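You operate a simulated robot arm through the tools that you are given. There is no shell and no other tool.

You are at the controls of a simulated robot arm. One attempt, no reset.

Task
Set the controls near the top of the tool shelf. At the end: the mast direction switch is set to out; the adjuster knob is turned to gap wide; the adjuster lever is set to free; the cam lever is set to free; whatever was shut is shut again. Leave all else as you found it, and nothing knocked over. The adjuster lever goes to its stop. The cam lever goes to its stop.

The check looks at the end state, three seconds after you hand in, the way a careful person would. Anything else that was tipped, shoved, dropped, spilled or broken makes it a failure.

Robot
A 7-joint arm with a two-finger parallel gripper, fixed in place. Base frame: the origin is on the floor under the middle of its stand, x ahead of it, y to its left, z up; the work surface is at about z = 86.4. Units: cm, rad, N and s.
It reaches about 137.2 cm from its shoulder. Its first joint turns from -2.601 to 2.601 rad. Payload 3.43 kg.
The TCP is the grasp point between the finger pads, 3 cm short of the fingertips. In the tool frame z runs along the fingers and y along their closing line. The gripper opens to 9.4 cm. The fingers are 2.8 cm wide and 1 cm thick; the gripper's body (5 by 9.6 cm) begins 5.5 cm behind the TCP.
Orientation is told as [roll, pitch, yaw] about the base's x, y, z axes, in that order, counted from this pose: with the fingers straight down and closing along the base's y, the tool's x points along the base's -x, its y along +y and its z along -z.

Tools
- The arm moves only by the tool send_rows. Its argument "deltas" is a list that holds one entry, the list of rows, each a list of 7 numbers: the turn, a rotation vector about the base's x, y, z in degrees, then the shift along the base's x, y, z in cm, then the opening, from 0 (shut) to 1 (fully open). In form: [[[rx, ry, rz, dx, dy, dz, gripper], ...]]. A call has 1 to 20 rows; each row is the pose to reach, as a shift and turn from the pose commanded when the call began. Rows are played at 5 a second. More than 5 cm and 0.15 rad between two rows, or a gripper value outside its range, and nothing of the call is played. A pose out of reach is approached as far as the arm can. The call stops where the force on the tool passes 40 N (or 10 N more than at its start, if that is more) or the arm is blocked; 0.2 s more then pass. The fingers move at their own pace (about 4.5 cm/s each) and stop on an object; they squeeze with about 37 N. The grip force told is the motor's: it shows also when the fingers shut on nothing. Time passes only in rows, and 0.2 s behind the last, so rows that repeat a pose let the fingers close. It gives the time, the measured TCP pose, the force on the tool (base axes), the opening and the grip force at its end, in the units of the frame above (readings bear some noise), with the torque about the TCP (base axes, N m) and any sound that the robot's microphone picked up.
- Cameras (640 x 400 px; columns grow to the right, rows downward): "scene" is fixed at [22.3, 50.89, 152.51]; the picture's right is [0.11, -0.99, 0.00], its down [-0.67, -0.07, -0.74] and it looks along [0.74, 0.08, -0.67] (base axes); focal length 340 px, centre (320, 200). "wrist" rides on the gripper at [7.6, 1.4, -10.2] in the tool frame; the picture's right is [-0.18, 0.98, 0.00], its down [-0.75, -0.14, -0.64] and it looks along [-0.63, -0.12, 0.77] (tool axes); focal length 243 px, centre (320, 200). There is no depth. A picture from a camera that has moved, and an enlarged one, comes with that camera's place and axes in the base frame and with its lens. The place of the scene camera against the robot may be out by one fixed shift of up to 1.2 cm in any direction.
- get_image(camera): a new picture of that camera. It takes no simulated time.
- enlarge(camera, box): a new picture of the part [left, top, right, bottom] of that camera's present view, enlarged. It takes no simulated time.
- sign_off(): hands the job in; it is judged then, once.

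Places have to be worked out from the pictures, the camera data and where the tool is seen. Open the gripper and draw the arm clear of the work before you hand the job in, unless the task says otherwise.

The tools are called after "Call:" as name(argument=value, ...) on one line, values as JSON. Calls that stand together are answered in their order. send_rows: Moves the arm, as the interface text tells. Its arguments: {"type":"object","properties":{"deltas":{"type":"array"}},"required":["deltas"]} The other tools are called the same way: get_image (camera) takes a picture; enlarge (camera, box) takes an enlarged picture of a part of a camera's view; sign_off () hands the job in.

At the start:

```text
t: 0.0
ee_pos: [82.09, 55.08, 118.31]
orientation: [0.002, 0.0, -0.001]
force: [0.0, 0.5, -0.6]
ft_torque: [0.0, 0.0, -0.03]
opening: 9.4
grasp_force: 0.0
```

scene: 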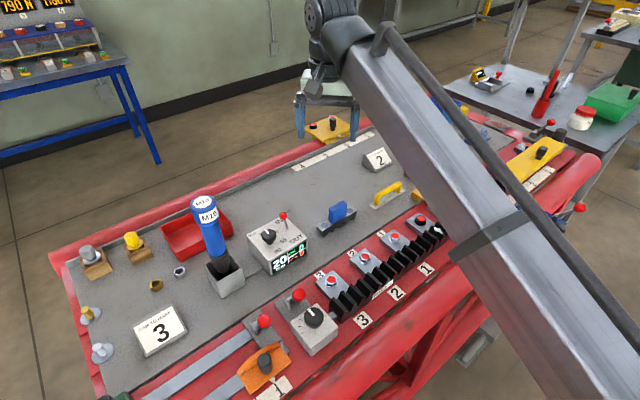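
wrist: 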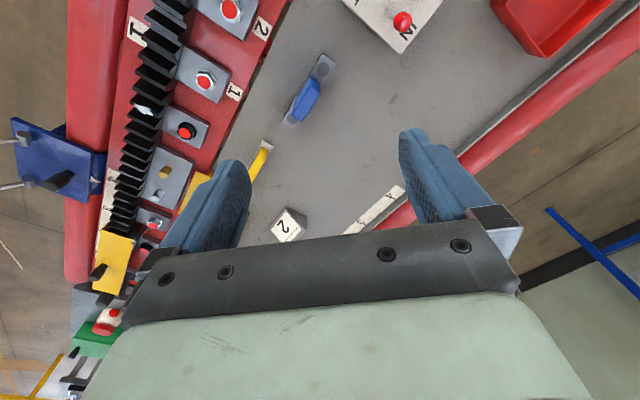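

I'll start by looking closely at both views to find the shelf, its labels and the controls.

Call:
enlarge(camera="scene", box=[200, 160, 460, 330])

Call:
enlarge(camera="scene", box=[40, 190, 320, 400])

Call:
enlarge(camera="scene", box=[420, 60, 640, 220])

Call:
enlarge(camera="scene", box=[0, 0, 160, 120])

Call:
get_image(camera="wrist")

```text
2.35 times, centred on (330, 245) of scene
camera zoom: at [22.3, 50.89, 152.51], right [0.11, -0.99, 0.0], down [-0.67, -0.07, -0.74], along [0.74, 0.08, -0.67], focal length 799 px, centre (296, 94)
```

zoom: 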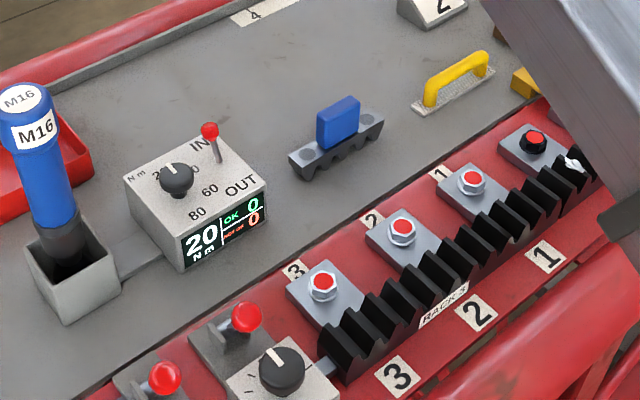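

```text
1.90 times, centred on (180, 295) of scene
camera zoom: at [22.3, 50.89, 152.51], right [0.11, -0.99, 0.0], down [-0.67, -0.07, -0.74], along [0.74, 0.08, -0.67], focal length 647 px, centre (587, 19)
```

zoom: 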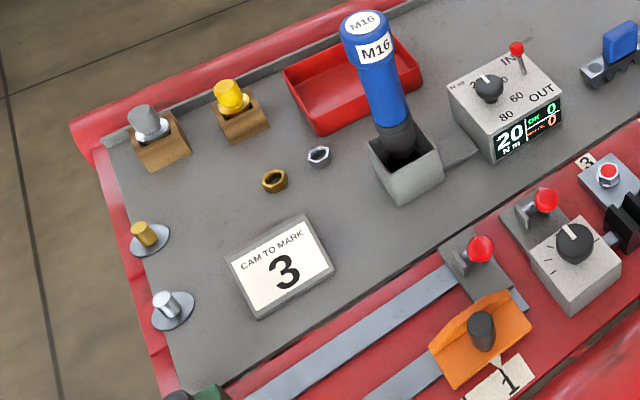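

```text
2.50 times, centred on (530, 140) of scene
camera zoom: at [22.3, 50.89, 152.51], right [0.11, -0.99, 0.0], down [-0.67, -0.07, -0.74], along [0.74, 0.08, -0.67], focal length 849 px, centre (-205, 350)
```

zoom: 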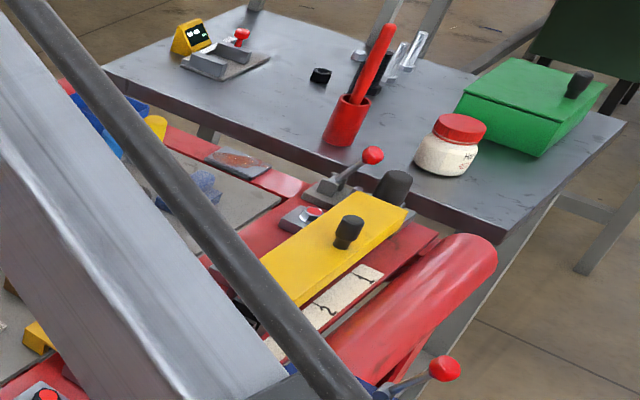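

```text
3.33 times, centred on (80, 60) of scene
camera zoom: at [22.3, 50.89, 152.51], right [0.11, -0.99, 0.0], down [-0.67, -0.07, -0.74], along [0.74, 0.08, -0.67], focal length 1132 px, centre (1120, 667)
```

zoom: 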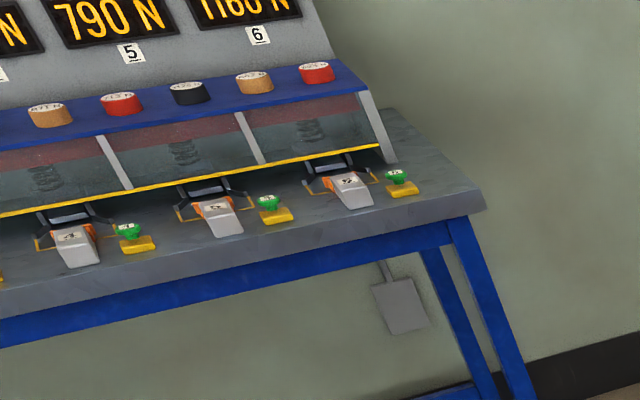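

```text
taken
camera wrist: at [74.28, 56.41, 128.65], right [0.18, 0.98, 0.0], down [0.75, -0.14, 0.64], along [0.63, -0.12, -0.77], focal length 243 px, centre (320, 200)
```

wrist: 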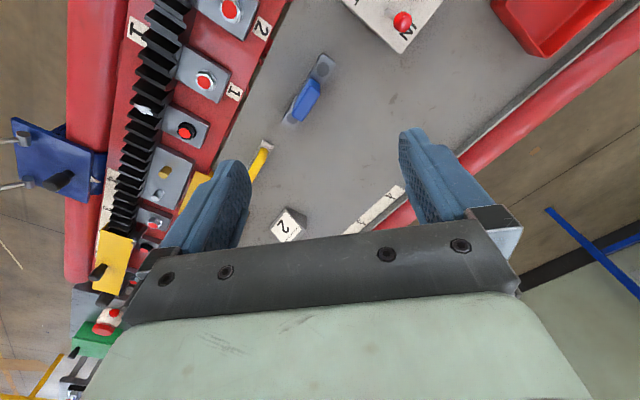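

The bench lies diagonally, and there are several control groups with red-ball levers, black knobs and an IN/OUT toggle box. I'll enlarge the wrist view of the far end before moving.

Call:
enlarge(camera="wrist", box=[60, 180, 220, 390])

Call:
enlarge(camera="wrist", box=[60, 0, 300, 180])

Call:
enlarge(camera="wrist", box=[260, 0, 640, 240])

Call:
enlarge(camera="scene", box=[220, 270, 360, 400])

Call:
enlarge(camera="scene", box=[280, 80, 420, 180])

```text
1.90 times, centred on (140, 285) of wrist
camera zoom: at [74.28, 56.41, 128.65], right [0.18, 0.98, 0.0], down [0.75, -0.14, 0.64], along [0.63, -0.12, -0.77], focal length 462 px, centre (663, 38)
```

zoom: 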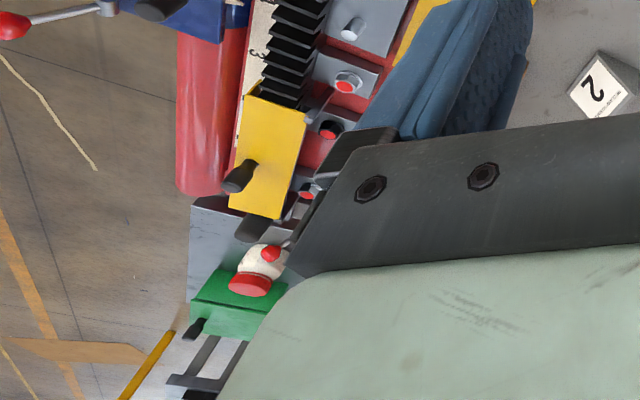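

```text
2.22 times, centred on (180, 90) of wrist
camera zoom: at [74.28, 56.41, 128.65], right [0.18, 0.98, 0.0], down [0.75, -0.14, 0.64], along [0.63, -0.12, -0.77], focal length 539 px, centre (631, 444)
```

zoom: 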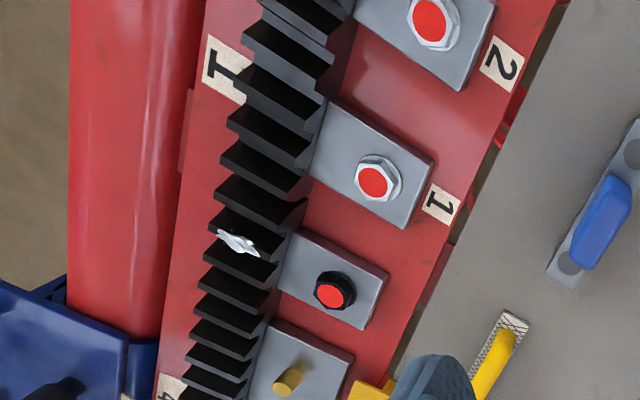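

```text
1.67 times, centred on (450, 120) of wrist
camera zoom: at [74.28, 56.41, 128.65], right [0.18, 0.98, 0.0], down [0.75, -0.14, 0.64], along [0.63, -0.12, -0.77], focal length 404 px, centre (103, 333)
```

zoom: 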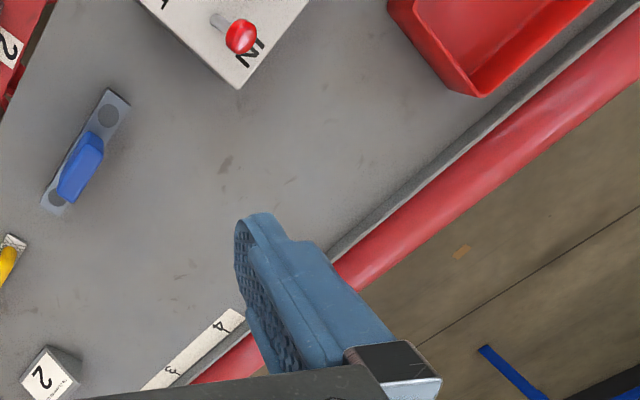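

```text
3.08 times, centred on (290, 335) of scene
camera zoom: at [22.3, 50.89, 152.51], right [0.11, -0.99, 0.0], down [-0.67, -0.07, -0.74], along [0.74, 0.08, -0.67], focal length 1045 px, centre (412, -215)
```

zoom: 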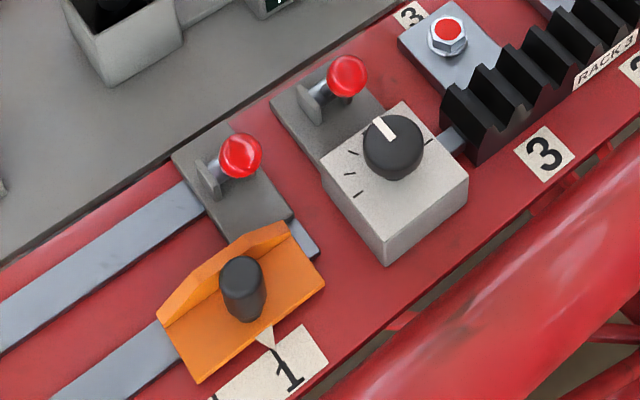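

```text
4.00 times, centred on (350, 130) of scene
camera zoom: at [22.3, 50.89, 152.51], right [0.11, -0.99, 0.0], down [-0.67, -0.07, -0.74], along [0.74, 0.08, -0.67], focal length 1359 px, centre (200, 480)
```

zoom: 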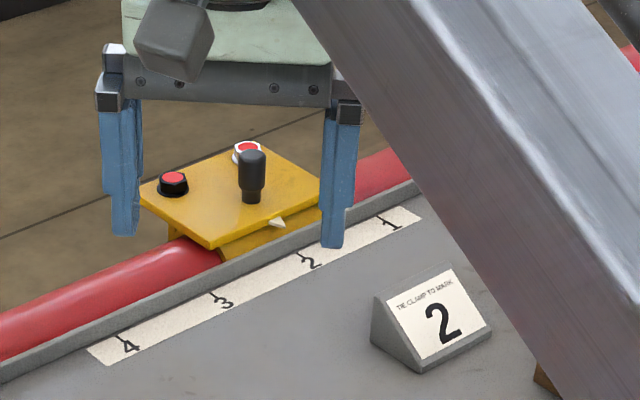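

The orange block, two red-ball levers and the knob box sit at the near-left end, and the toggle box stands on the grey tray. I'll raise the arm and swing it right, away from the bench, for an unobstructed scene view.

Call:
send_rows(deltas=[[[0, 0, 0, 0, 0, 4.5, 1], [0, 0, 0, 0, 0, 9, 1], [0, 0, 0, -1, -3, 12, 1], [0, 0, 0, -3, -7, 13, 1], [0, 0, 0, -5, -11, 13, 1], [0, 0, 0, -7, -15, 13, 1], [0, 0, 0, -9, -19, 13, 1], [0, 0, 0, -11, -23, 13, 1], [0, 0, 0, -13, -27, 13, 1], [0, 0, 0, -15, -31, 13, 1], [0, 0, 0, -17, -35, 13, 1], [0, 0, 0, -19, -39, 13, 1], [0, 0, 0, -21, -43, 13, 1], [0, 0, 0, -23, -47, 13, 1], [0, 0, 0, -25, -51, 13, 1], [0, 0, 0, -27, -55, 13, 1]]])

Call:
get_image(camera="scene")

Call:
get_image(camera="wrist")

```text
t: 2.9
ee_pos: [68.82, 13.17, 120.12]
orientation: [0.029, -0.134, -0.007]
force: [1.2, -2.2, -2.3]
ft_torque: [0.19, 0.01, 0.15]
opening: 9.41
grasp_force: 0.0
out of reach, approached as far as the arm can: row 2, 3, 4, 5, 6, 7, 8, 9, 10, 11, 12, 13, 14
stopped in row 14: the force on the tool passed its limit at 48 N (the readings are from after the stop); the commanded pose is now the measured one
```

```text
taken
```

scene: 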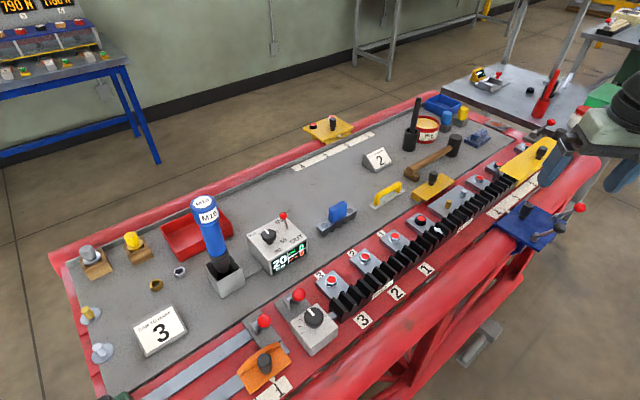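

```text
taken
camera wrist: at [59.84, 14.16, 129.21], right [0.19, 0.98, 0.05], down [0.66, -0.17, 0.73], along [0.73, -0.1, -0.68], focal length 243 px, centre (320, 200)
```

wrist: 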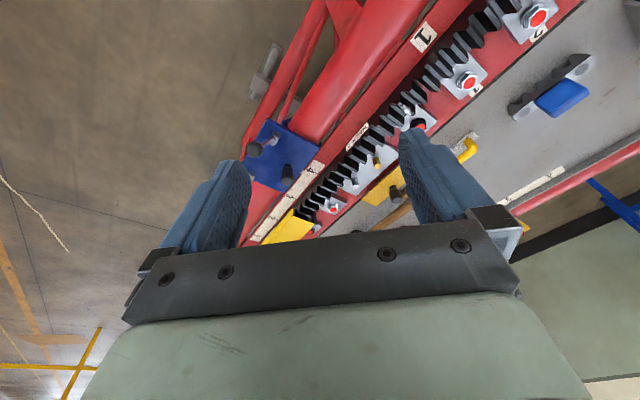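

The arm stopped at about [69, 13, 120], seemingly at a reach limit. The view of the bench is now clear, so I'll enlarge its sections.

Call:
enlarge(camera="scene", box=[380, 80, 580, 205])

Call:
enlarge(camera="scene", box=[370, 170, 600, 380])

Call:
enlarge(camera="scene", box=[240, 200, 320, 280])

Call:
enlarge(camera="scene", box=[200, 280, 350, 400])

Call:
enlarge(camera="scene", box=[0, 200, 200, 400])

```text
3.20 times, centred on (480, 142) of scene
camera zoom: at [22.3, 50.89, 152.51], right [0.11, -0.99, 0.0], down [-0.67, -0.07, -0.74], along [0.74, 0.08, -0.67], focal length 1087 px, centre (-192, 384)
```

zoom: 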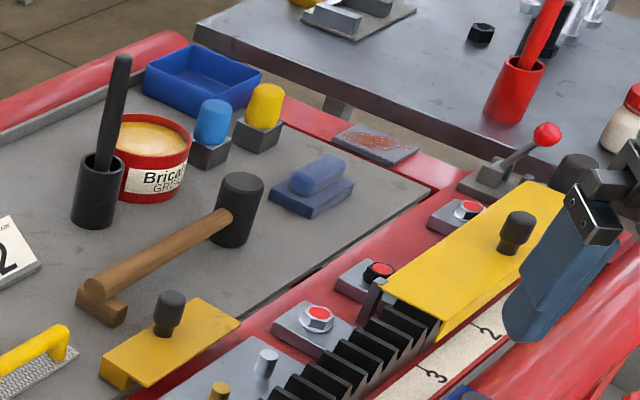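

```text
1.90 times, centred on (485, 275) of scene
camera zoom: at [22.3, 50.89, 152.51], right [0.11, -0.99, 0.0], down [-0.67, -0.07, -0.74], along [0.74, 0.08, -0.67], focal length 647 px, centre (6, 57)
```

zoom: 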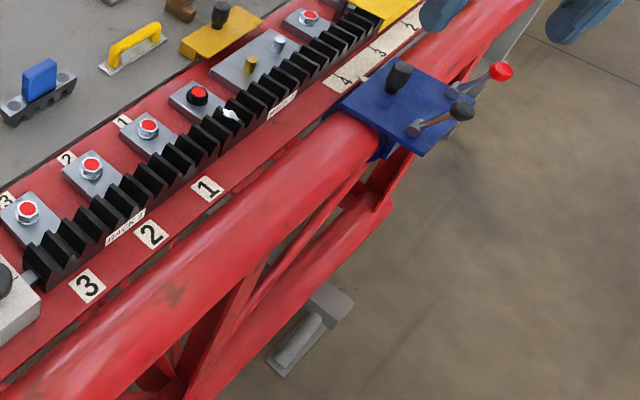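

```text
5.00 times, centred on (280, 240) of scene
camera zoom: at [22.3, 50.89, 152.51], right [0.11, -0.99, 0.0], down [-0.67, -0.07, -0.74], along [0.74, 0.08, -0.67], focal length 1699 px, centre (520, 0)
```

zoom: 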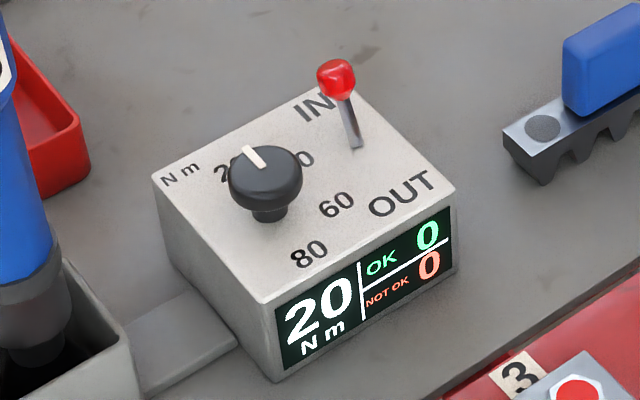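

```text
3.33 times, centred on (275, 340) of scene
camera zoom: at [22.3, 50.89, 152.51], right [0.11, -0.99, 0.0], down [-0.67, -0.07, -0.74], along [0.74, 0.08, -0.67], focal length 1132 px, centre (470, -267)
```

zoom: 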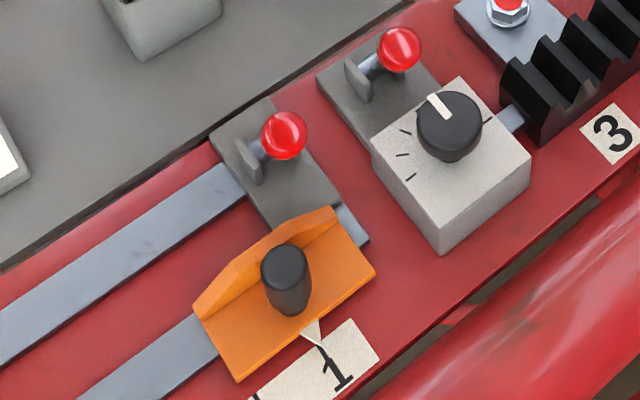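

```text
2.00 times, centred on (100, 300) of scene
camera zoom: at [22.3, 50.89, 152.51], right [0.11, -0.99, 0.0], down [-0.67, -0.07, -0.74], along [0.74, 0.08, -0.67], focal length 680 px, centre (760, 0)
```

zoom: 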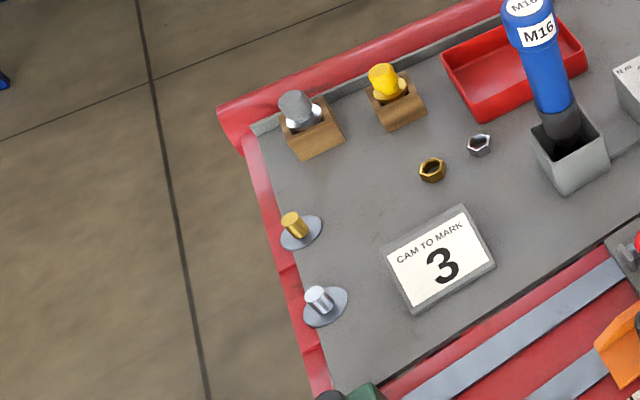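

The IN/OUT box on the tray currently sits at IN. The adjuster box and the two red-ball levers are near [56, 56]. I'll level the tool and move over to look at them closely from about z = 116.

Call:
send_rows(deltas=[[[-0.8, 3.8, 0.2, 0, 0, -2, 1], [-1.66, 7.68, 0.4, -1, 2, -3, 1], [-1.66, 7.68, 0.4, -2.5, 6, -4, 1], [-1.66, 7.68, 0.4, -4, 10, -4, 1], [-1.66, 7.68, 0.4, -5.5, 14, -4, 1], [-1.66, 7.68, 0.4, -7, 18, -4, 1], [-1.66, 7.68, 0.4, -8.5, 22, -4, 1], [-1.66, 7.68, 0.4, -10, 26, -4, 1], [-1.66, 7.68, 0.4, -11.5, 30, -4, 1], [-1.66, 7.68, 0.4, -13, 34, -4, 1], [-1.66, 7.68, 0.4, -14.5, 38, -4, 1], [-1.66, 7.68, 0.4, -16, 42, -4, 1], [-1.66, 7.68, 0.4, -18, 45, -4, 1], [-1.66, 7.68, 0.4, -20, 47, -4, 1]]])

Call:
get_image(camera="wrist")

Call:
get_image(camera="scene")

```text
t: 3.4
ee_pos: [69.72, 14.19, 115.31]
orientation: [0.012, -0.062, 0.001]
force: [5.7, 2.7, -7.5]
ft_torque: [-0.37, -0.03, -0.27]
opening: 9.39
grasp_force: 0.1
out of reach, approached as far as the arm can: row 1, 2
stopped in row 2: the force on the tool passed its limit at 46 N (the readings are from after the stop); the commanded pose is now the measured one
```

```text
taken
camera wrist: at [61.4, 15.31, 125.05], right [0.18, 0.98, 0.02], down [0.71, -0.15, 0.69], along [0.68, -0.11, -0.73], focal length 243 px, centre (320, 200)
```

wrist: 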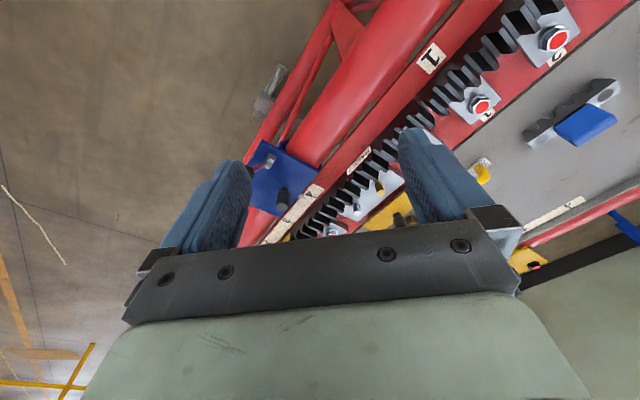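

```text
taken
```

scene: 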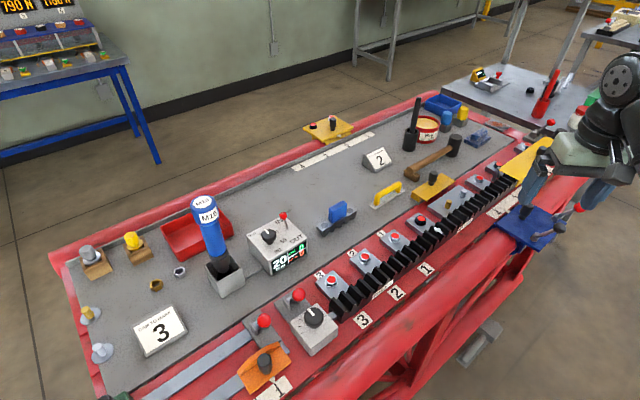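

It tripped again while coming off the reach limit, and nothing is touching. I'll level out gently in small steps, then move.

Call:
send_rows(deltas=[[[0, 0, 0, -0.3, 0.3, -0.3, 1], [-0.1, 0.5, 0, -0.8, 0.8, -0.6, 1], [-0.2, 1.0, 0, -1.5, 1.5, -0.8, 1], [-0.3, 1.5, 0, -2.2, 2.5, -1, 1], [-0.4, 2.0, 0, -3, 3.5, -1, 1], [-0.5, 2.5, 0, -3.8, 5, -1, 1], [-0.6, 3.0, 0, -4.6, 6.5, -1, 1], [-0.7, 3.5, 0, -5.4, 8, -1, 1], [-0.7, 3.5, 0, -6.2, 10, -1, 1], [-0.7, 3.5, 0, -7, 12, -1, 1], [-0.7, 3.5, 0, -7.8, 14, -1, 1]]])

```text
t: 5.8
ee_pos: [62.91, 28.64, 111.91]
orientation: [0.01, -0.019, 0.003]
force: [0.0, 0.3, 0.3]
ft_torque: [-0.02, -0.04, 0.0]
opening: 9.43
grasp_force: 0.0
out of reach, approached as far as the arm can: row 4, 5, 6, 7, 8, 9, 10, 11
```

The arm is limited in height near its base, but it is now clear and steady at z = 112. I'll continue to above the adjuster and cam levers, staying at about z = 111.

Call:
send_rows(deltas=[[[0, 0, 0, 0, 1, 0, 1], [-0.2, 0.5, 0, -0.3, 3, -0.3, 1], [-0.5, 1, -0.2, -0.8, 6, -0.6, 1], [-0.5, 1, -0.2, -1.5, 9, -0.8, 1], [-0.5, 1, -0.2, -2.3, 12, -0.8, 1], [-0.5, 1, -0.2, -3.1, 15, -0.8, 1], [-0.5, 1, -0.2, -4, 18, -0.8, 1], [-0.5, 1, -0.2, -5, 21, -0.8, 1], [-0.5, 1, -0.2, -6, 24, -0.8, 1], [-0.5, 1, -0.2, -7, 27, -0.8, 1], [-0.5, 1, -0.2, -8, 29, -0.8, 1], [-0.5, 1, -0.2, -9, 30, -0.8, 1]]])

Call:
get_image(camera="wrist")

Call:
get_image(camera="scene")

```text
t: 8.4
ee_pos: [54.07, 58.67, 111.33]
orientation: [-0.008, 0.018, 0.001]
force: [0.6, -0.1, 0.3]
ft_torque: [0.02, 0.03, 0.02]
opening: 9.38
grasp_force: 0.1
out of reach, approached as far as the arm can: row 1, 2, 3
```

```text
taken
camera wrist: at [46.55, 60.09, 121.79], right [0.18, 0.98, -0.01], down [0.77, -0.14, 0.63], along [0.62, -0.12, -0.78], focal length 243 px, centre (320, 200)
```

wrist: 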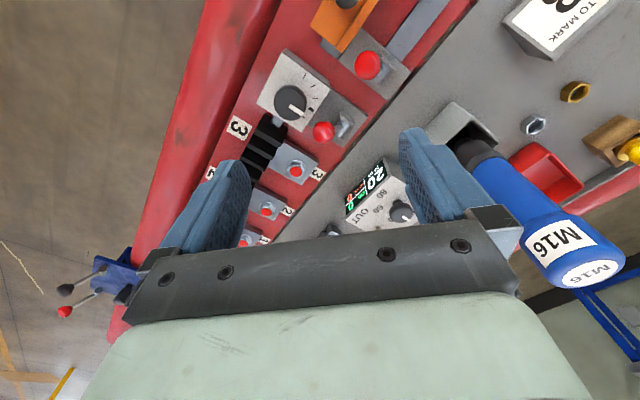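

```text
taken
```

scene: 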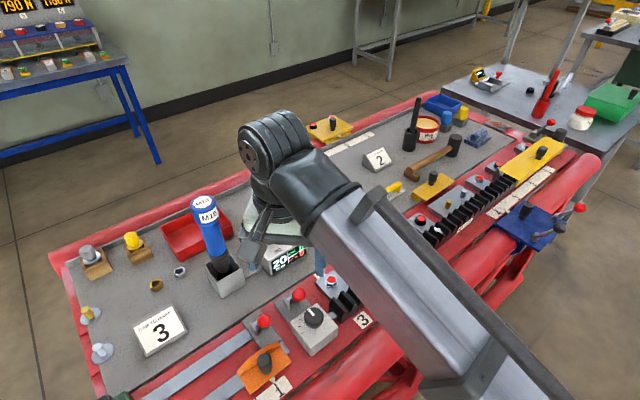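

The wrist view now shows the adjuster box, both levers and the torque box. I'll enlarge them to read the labels.

Call:
enlarge(camera="wrist", box=[240, 0, 420, 150])

Call:
enlarge(camera="wrist", box=[340, 140, 440, 230])

Call:
enlarge(camera="wrist", box=[30, 230, 150, 330])

```text
2.67 times, centred on (330, 75) of wrist
camera zoom: at [46.55, 60.09, 121.79], right [0.18, 0.98, -0.01], down [0.77, -0.14, 0.63], along [0.62, -0.12, -0.78], focal length 647 px, centre (293, 533)
```

zoom: 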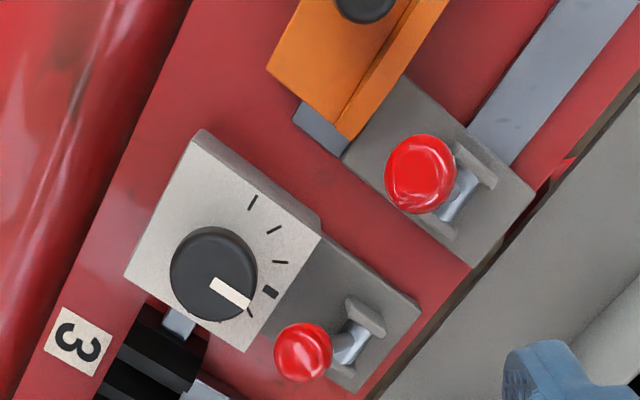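

```text
4.44 times, centred on (390, 185) of wrist
camera zoom: at [46.55, 60.09, 121.79], right [0.18, 0.98, -0.01], down [0.77, -0.14, 0.63], along [0.62, -0.12, -0.78], focal length 1078 px, centre (9, 267)
```

zoom: 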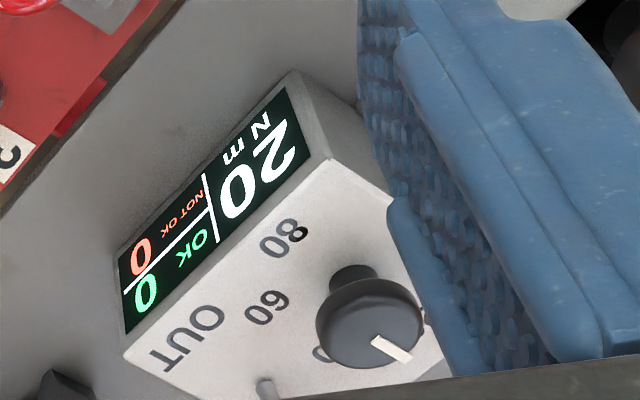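

```text
4.00 times, centred on (90, 280) of wrist
camera zoom: at [46.55, 60.09, 121.79], right [0.18, 0.98, -0.01], down [0.77, -0.14, 0.63], along [0.62, -0.12, -0.78], focal length 970 px, centre (1240, -120)
```

zoom: 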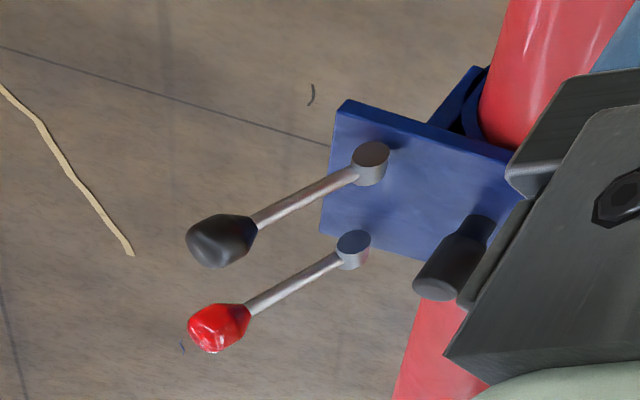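

The adjuster knob has a ring of ticks with one thick mark, and I can't see any words yet. I'll pull back toward the base for a more central look at the box top and its sides.

Call:
send_rows(deltas=[[[0, 0, 0, -0.5, 0, -0.5, 1], [0, 0, 0, -1.5, 0, -1.5, 1], [0, 0, 0, -3, -0.5, -2.5, 1], [0, 0, 0, -4.5, -1, -3.5, 1], [0, 0, 0, -6, -1.5, -4.5, 1], [0, 0, 0, -7.5, -2, -5, 1], [0, 0, 0, -8, -2, -5, 1]]])

Call:
get_image(camera="wrist")

Call:
enlarge(camera="wrist", box=[220, 0, 420, 150])

```text
t: 10.0
ee_pos: [45.89, 56.42, 106.14]
orientation: [-0.007, 0.018, 0.001]
force: [-0.3, 0.1, 0.0]
ft_torque: [0.01, 0.0, -0.02]
opening: 9.39
grasp_force: 0.0
```

```text
taken
camera wrist: at [38.4, 58.02, 116.54], right [0.18, 0.98, -0.01], down [0.77, -0.14, 0.63], along [0.62, -0.13, -0.78], focal length 243 px, centre (320, 200)
```

wrist: 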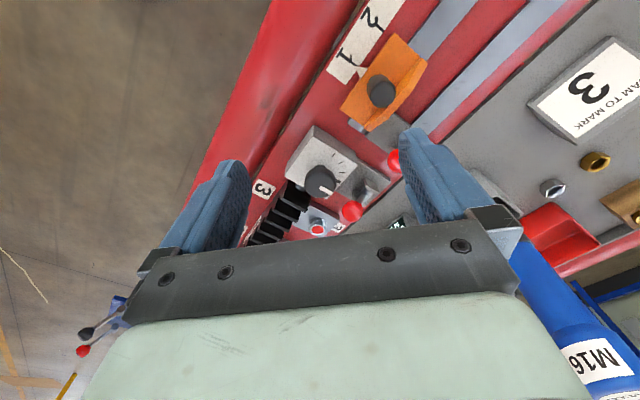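

```text
2.67 times, centred on (320, 75) of wrist
camera zoom: at [38.4, 58.02, 116.54], right [0.18, 0.98, -0.01], down [0.77, -0.14, 0.63], along [0.62, -0.13, -0.78], focal length 647 px, centre (320, 533)
```

zoom: 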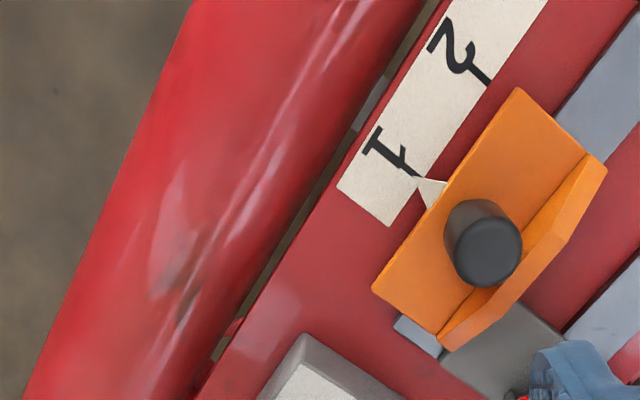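

Box and levers are now near the picture centre. I'll enlarge that area.

Call:
enlarge(camera="wrist", box=[270, 110, 410, 230])

Call:
enlarge(camera="scene", box=[280, 280, 350, 360])

Call:
get_image(camera="scene")

```text
3.33 times, centred on (340, 170) of wrist
camera zoom: at [38.4, 58.02, 116.54], right [0.18, 0.98, -0.01], down [0.77, -0.14, 0.63], along [0.62, -0.13, -0.78], focal length 809 px, centre (253, 300)
```

zoom: 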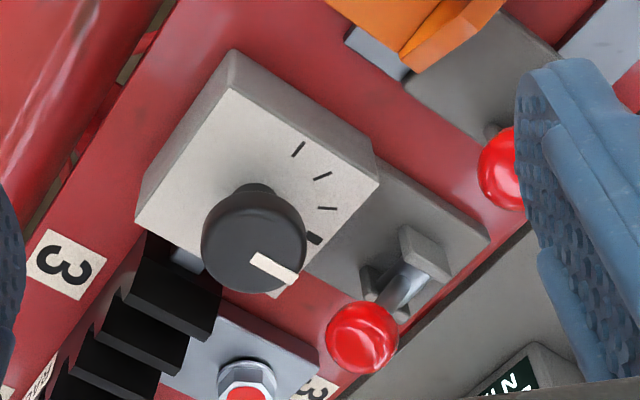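

```text
5.00 times, centred on (315, 320) of scene
camera zoom: at [22.3, 50.89, 152.51], right [0.11, -0.99, 0.0], down [-0.67, -0.07, -0.74], along [0.74, 0.08, -0.67], focal length 1699 px, centre (345, -400)
```

zoom: 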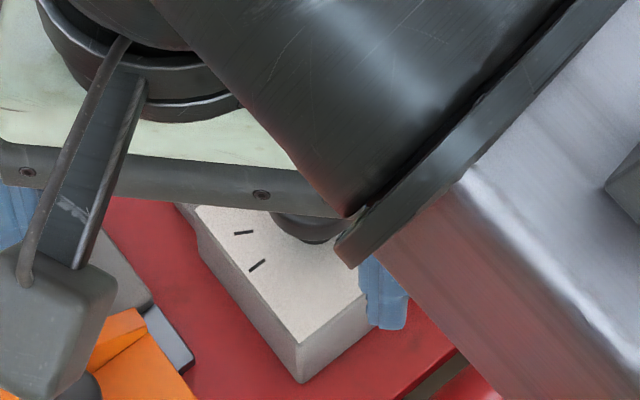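

```text
taken
```

scene: 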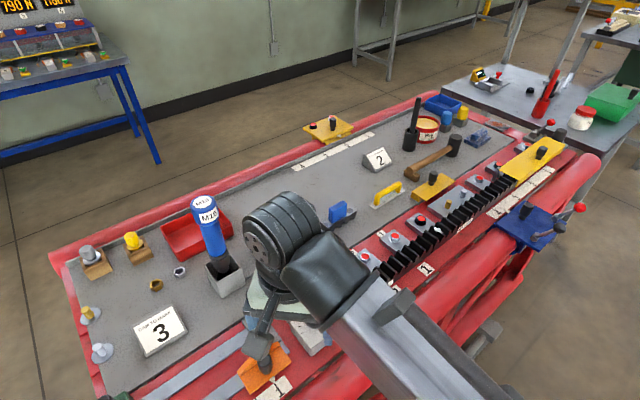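

Two wrist views put the adjuster lever ball at about [58.1, 58.3, 94.7] and the knob top at about [54.5, 55, 93]. I'll shift forward so the camera looks almost straight down on the box.

Call:
send_rows(deltas=[[[0, 0, 0, 1, 0, 0, 1], [0, 0, 0, 3, 0, 0, 1], [0, 0, 0, 6, 0, 0, 1], [0, 0, 0, 9, 0, 0, 1], [0, 0, 0, 12, 0, -1, 1], [0, 0, 0, 14, 0, -2, 1], [0, 0, 0, 15, 0, -3, 1], [0, 0, 0, 15, 0, -3.5, 1]]])

Call:
get_image(camera="wrist")

Call:
enlarge(camera="wrist", box=[220, 0, 380, 120])

```text
t: 11.8
ee_pos: [60.88, 56.66, 102.66]
orientation: [-0.008, 0.018, 0.0]
force: [0.3, -0.3, 0.3]
ft_torque: [-0.01, -0.02, -0.03]
opening: 9.38
grasp_force: 0.0
```

```text
taken
camera wrist: at [53.37, 58.1, 113.05], right [0.18, 0.98, -0.01], down [0.77, -0.14, 0.63], along [0.62, -0.12, -0.78], focal length 243 px, centre (320, 200)
```

wrist: 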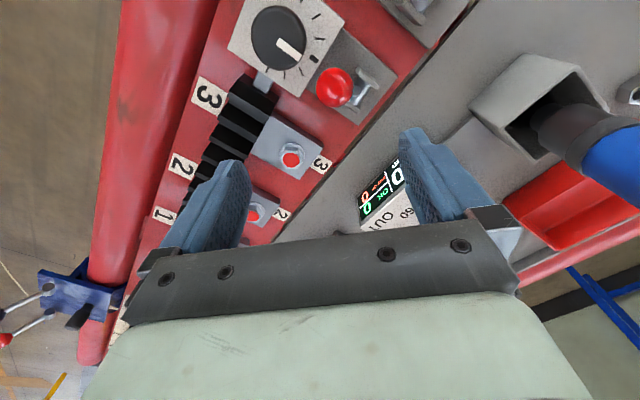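

```text
3.33 times, centred on (300, 60) of wrist
camera zoom: at [53.37, 58.1, 113.05], right [0.18, 0.98, -0.01], down [0.77, -0.14, 0.63], along [0.62, -0.12, -0.78], focal length 809 px, centre (387, 667)
```

zoom: 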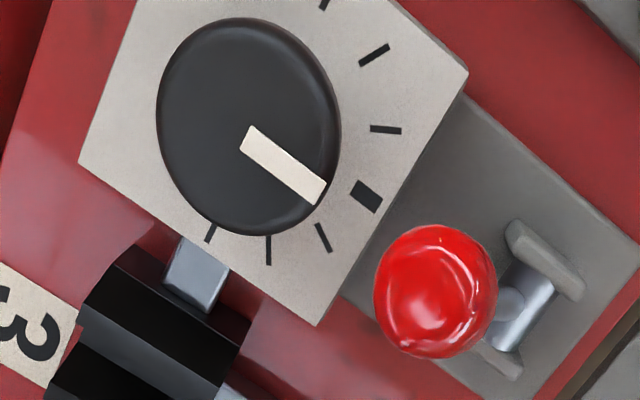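

The pointer sits on the thick middle tick, with three thin ticks on each side and no words on top. I'll zoom in on the rack, on nearby labels and on what the adjuster's rod acts on.

Call:
enlarge(camera="wrist", box=[140, 60, 280, 180])

Call:
enlarge(camera="wrist", box=[230, 40, 300, 110])

Call:
enlarge(camera="wrist", box=[300, 30, 400, 130])

Call:
enlarge(camera="wrist", box=[130, 180, 230, 250])

Call:
enlarge(camera="wrist", box=[340, 140, 440, 240])

```text
3.33 times, centred on (210, 120) of wrist
camera zoom: at [53.37, 58.1, 113.05], right [0.18, 0.98, -0.01], down [0.77, -0.14, 0.63], along [0.62, -0.12, -0.78], focal length 809 px, centre (687, 467)
```

zoom: 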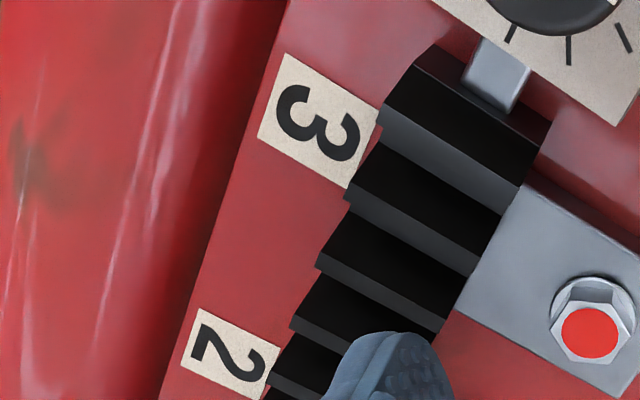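

```text
5.71 times, centred on (265, 75) of wrist
camera zoom: at [53.37, 58.1, 113.05], right [0.18, 0.98, -0.01], down [0.77, -0.14, 0.63], along [0.62, -0.12, -0.78], focal length 1386 px, centre (634, 914)
```

zoom: 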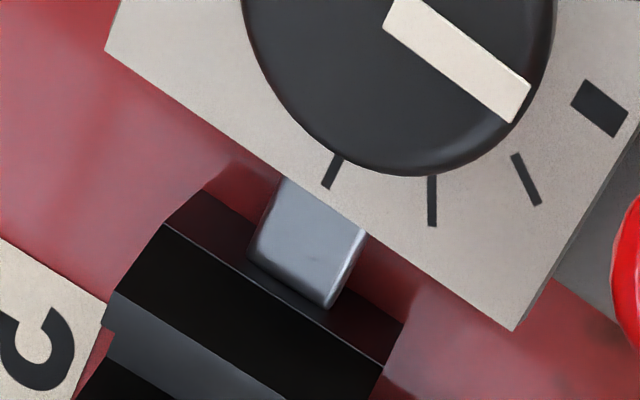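

```text
4.00 times, centred on (350, 80) of wrist
camera zoom: at [53.37, 58.1, 113.05], right [0.18, 0.98, -0.01], down [0.77, -0.14, 0.63], along [0.62, -0.12, -0.78], focal length 970 px, centre (200, 680)
```

zoom: 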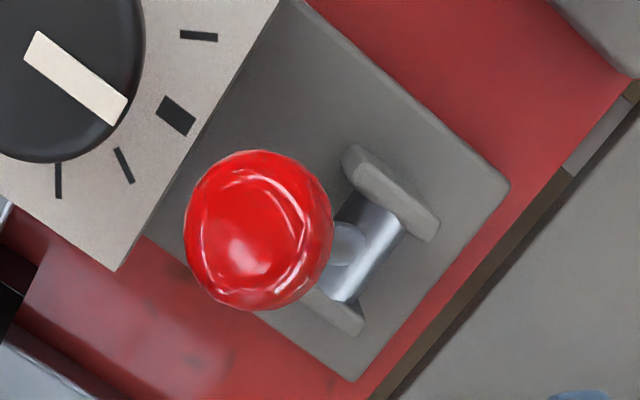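

```text
5.71 times, centred on (180, 215) of wrist
camera zoom: at [53.37, 58.1, 113.05], right [0.18, 0.98, -0.01], down [0.77, -0.14, 0.63], along [0.62, -0.12, -0.78], focal length 1386 px, centre (1120, 114)
```

zoom: 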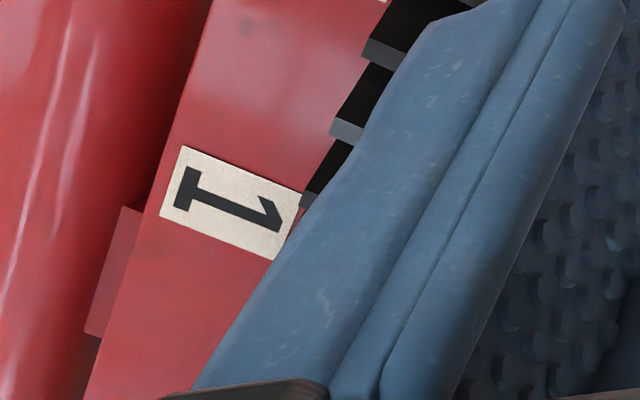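

```text
4.00 times, centred on (390, 190) of wrist
camera zoom: at [53.37, 58.1, 113.05], right [0.18, 0.98, -0.01], down [0.77, -0.14, 0.63], along [0.62, -0.12, -0.78], focal length 970 px, centre (40, 240)
```

zoom: 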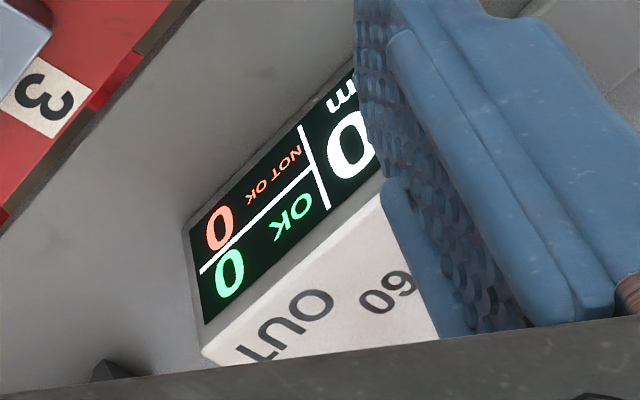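

Both levers currently lean toward the knob-box side. I'll check from the scene camera for rack joints and gap markings.

Call:
get_image(camera="scene")

Call:
enlarge(camera="scene", box=[390, 200, 480, 270])

Call:
enlarge(camera="scene", box=[470, 110, 600, 200])

Call:
enlarge(camera="scene", box=[500, 190, 610, 260])

Call:
enlarge(camera="scene", box=[60, 330, 200, 400])

```text
taken
```

scene: 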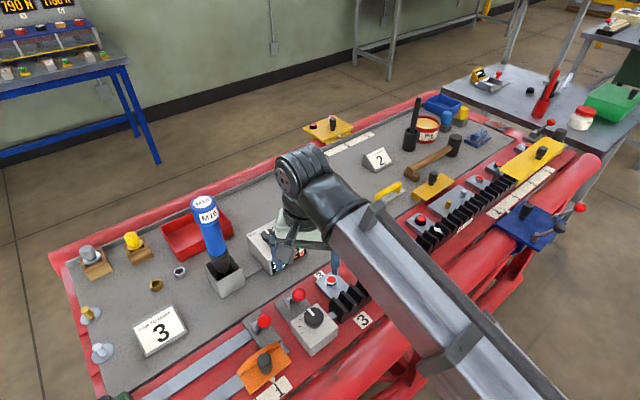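

```text
5.71 times, centred on (435, 235) of scene
camera zoom: at [22.3, 50.89, 152.51], right [0.11, -0.99, 0.0], down [-0.67, -0.07, -0.74], along [0.74, 0.08, -0.67], focal length 1942 px, centre (-337, 0)
```

zoom: 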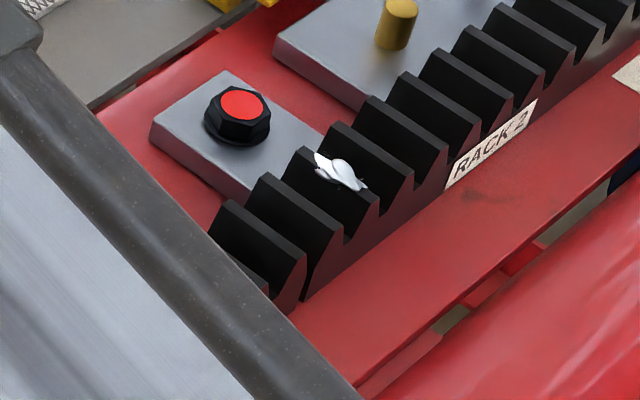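

```text
4.44 times, centred on (535, 155) of scene
camera zoom: at [22.3, 50.89, 152.51], right [0.11, -0.99, 0.0], down [-0.67, -0.07, -0.74], along [0.74, 0.08, -0.67], focal length 1510 px, centre (-636, 400)
```

zoom: 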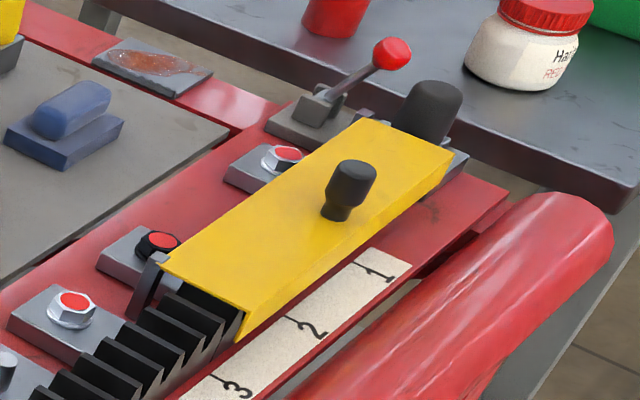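

```text
5.71 times, centred on (555, 225) of scene
camera zoom: at [22.3, 50.89, 152.51], right [0.11, -0.99, 0.0], down [-0.67, -0.07, -0.74], along [0.74, 0.08, -0.67], focal length 1942 px, centre (-1023, 57)
```

zoom: 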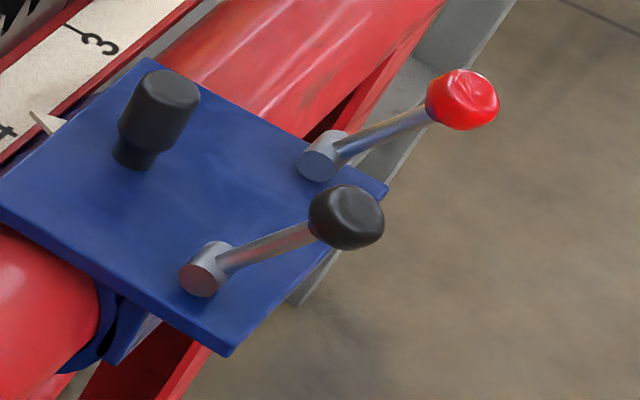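

```text
4.57 times, centred on (130, 365) of scene
camera zoom: at [22.3, 50.89, 152.51], right [0.11, -0.99, 0.0], down [-0.67, -0.07, -0.74], along [0.74, 0.08, -0.67], focal length 1553 px, centre (1189, -554)
```

zoom: 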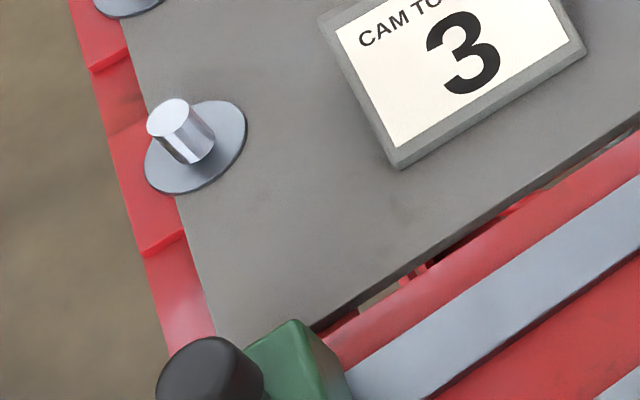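

The racks are labelled RACK 2 and RACK 3, so the adjuster probably slides rack 3 and changes the gap between them. I'll check the other candidate devices on the far table so I don't confuse any switches.

Call:
enlarge(camera="scene", box=[460, 55, 530, 105])

Call:
enlarge(camera="scene", box=[570, 0, 640, 60])

Call:
enlarge(camera="scene", box=[180, 190, 270, 300])

Call:
enlarge(camera="scene", box=[0, 0, 130, 90])

Call:
enlarge(camera="scene", box=[290, 105, 370, 155])

```text
8.00 times, centred on (495, 80) of scene
camera zoom: at [22.3, 50.89, 152.51], right [0.11, -0.99, 0.0], down [-0.67, -0.07, -0.74], along [0.74, 0.08, -0.67], focal length 2718 px, centre (-1080, 1160)
```

zoom: 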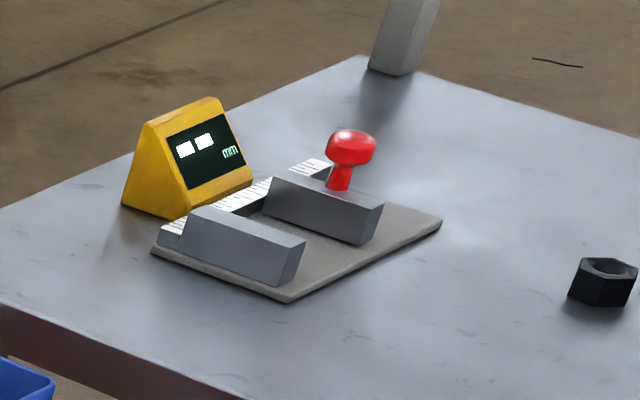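

```text
6.67 times, centred on (605, 30) of scene
camera zoom: at [22.3, 50.89, 152.51], right [0.11, -0.99, 0.0], down [-0.67, -0.07, -0.74], along [0.74, 0.08, -0.67], focal length 2265 px, centre (-1580, 1333)
```

zoom: 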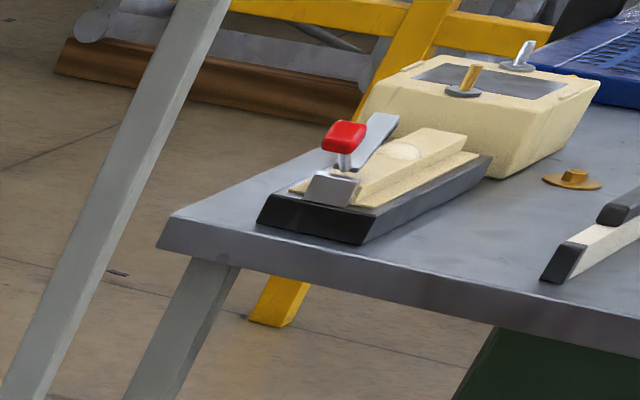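

```text
3.64 times, centred on (225, 245) of scene
camera zoom: at [22.3, 50.89, 152.51], right [0.11, -0.99, 0.0], down [-0.67, -0.07, -0.74], along [0.74, 0.08, -0.67], focal length 1236 px, centre (666, 36)
```

zoom: 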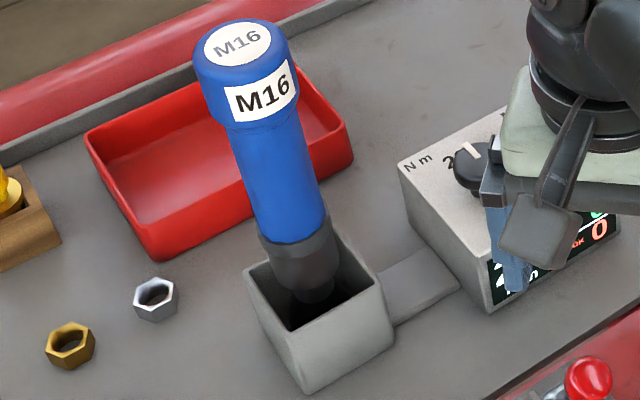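

```text
4.44 times, centred on (65, 45) of scene
camera zoom: at [22.3, 50.89, 152.51], right [0.11, -0.99, 0.0], down [-0.67, -0.07, -0.74], along [0.74, 0.08, -0.67], focal length 1510 px, centre (1453, 889)
```

zoom: 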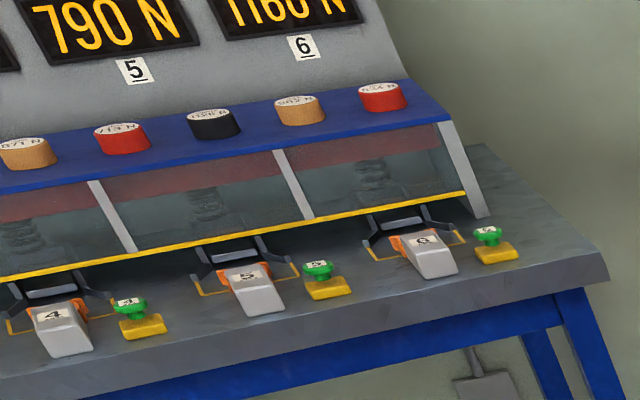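

```text
8.00 times, centred on (330, 130) of scene
camera zoom: at [22.3, 50.89, 152.51], right [0.11, -0.99, 0.0], down [-0.67, -0.07, -0.74], along [0.74, 0.08, -0.67], focal length 2718 px, centre (240, 760)
```

zoom: 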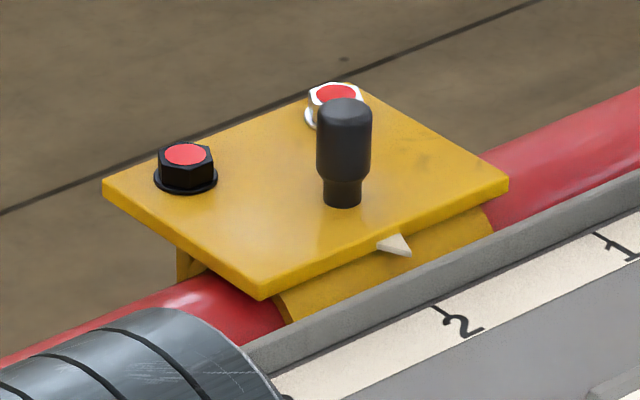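

All four controls are identified: the IN/OUT toggle box, the adjuster box knob, the adjuster lever beside it and the cam lever beside the orange block. I'll close the fingers and yaw the tool -42° so its flat side faces along the levers' swing direction, then hover behind the adjuster lever ball on the knob side.

Call:
send_rows(deltas=[[[0, 0, -4, 0, 0, 0, 0], [0, 0, -10, -0.5, 0, 0, 0], [0, 0, -16, -1, -0.3, 0, 0], [0, 0, -22, -2, -0.5, 0, 0], [0, 0, -28, -3, -0.8, 0, 0], [0, 0, -34, -4, -1, 0, 0], [0, 0, -39, -5, -1, 0, 0], [0.4, -1.0, -42, -5, -1, 0, 0], [0.4, -1.0, -42, -5, -1, 0, 0]]])

Call:
get_image(camera="wrist")

Call:
enlarge(camera="scene", box=[240, 240, 360, 360])

```text
t: 13.8
ee_pos: [55.92, 55.62, 102.58]
orientation: [0.004, 0.002, -0.733]
force: [-0.3, -0.3, 0.5]
ft_torque: [0.01, 0.01, -0.02]
opening: 0.01
grasp_force: 33.3
```

```text
taken
camera wrist: at [51.1, 61.63, 112.93], right [0.79, 0.61, 0.0], down [0.47, -0.61, 0.64], along [0.39, -0.51, -0.77], focal length 243 px, centre (320, 200)
```

wrist: 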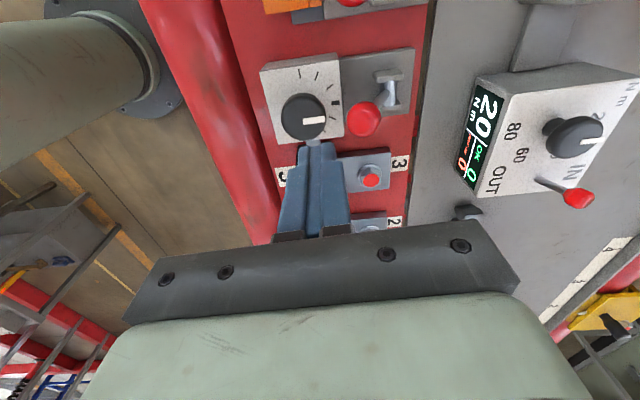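

```text
3.33 times, centred on (300, 300) of scene
camera zoom: at [22.3, 50.89, 152.51], right [0.11, -0.99, 0.0], down [-0.67, -0.07, -0.74], along [0.74, 0.08, -0.67], focal length 1132 px, centre (387, -133)
```

zoom: 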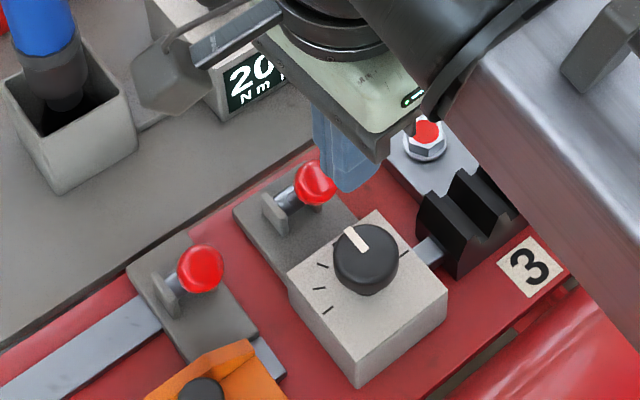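

The tool is aligned with the bench, and the ball is again located at [58.0, 58.1, 94.7] with its pivot near [59.8, 60.3, 91]. I'll lower the closed fingertips to about z = 93.7, above the knob top and behind the ball.

Call:
send_rows(deltas=[[[0, 0, 0, 0, 0, -1.5, 0], [0, 0, 0, 0, 0, -3, 0], [0, 0, 0, 0, 0, -4.5, 0], [0, 0, 0, 0, 0, -5.5, 0], [0, 0, 0, 0, 0, -5.9, 0], [0, 0, 0, 0, 0, -5.9, 0]]])

Call:
get_image(camera="wrist")

Call:
enlarge(camera="scene", box=[260, 260, 360, 350])

```text
t: 15.2
ee_pos: [55.9, 55.55, 96.85]
orientation: [0.003, 0.006, -0.733]
force: [-0.5, 0.0, -0.5]
ft_torque: [0.0, -0.02, 0.0]
opening: 0.0
grasp_force: 33.3
```

```text
taken
camera wrist: at [51.16, 61.6, 107.02], right [0.79, 0.61, 0.0], down [0.47, -0.61, 0.64], along [0.39, -0.51, -0.77], focal length 243 px, centre (320, 200)
```

wrist: 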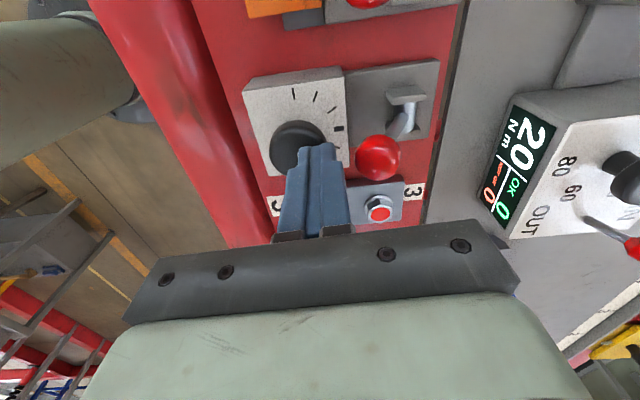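

```text
4.44 times, centred on (310, 305) of scene
camera zoom: at [22.3, 50.89, 152.51], right [0.11, -0.99, 0.0], down [-0.67, -0.07, -0.74], along [0.74, 0.08, -0.67], focal length 1510 px, centre (364, -267)
```

zoom: 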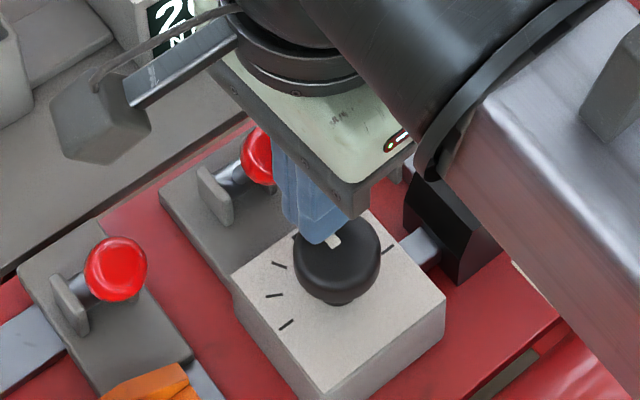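

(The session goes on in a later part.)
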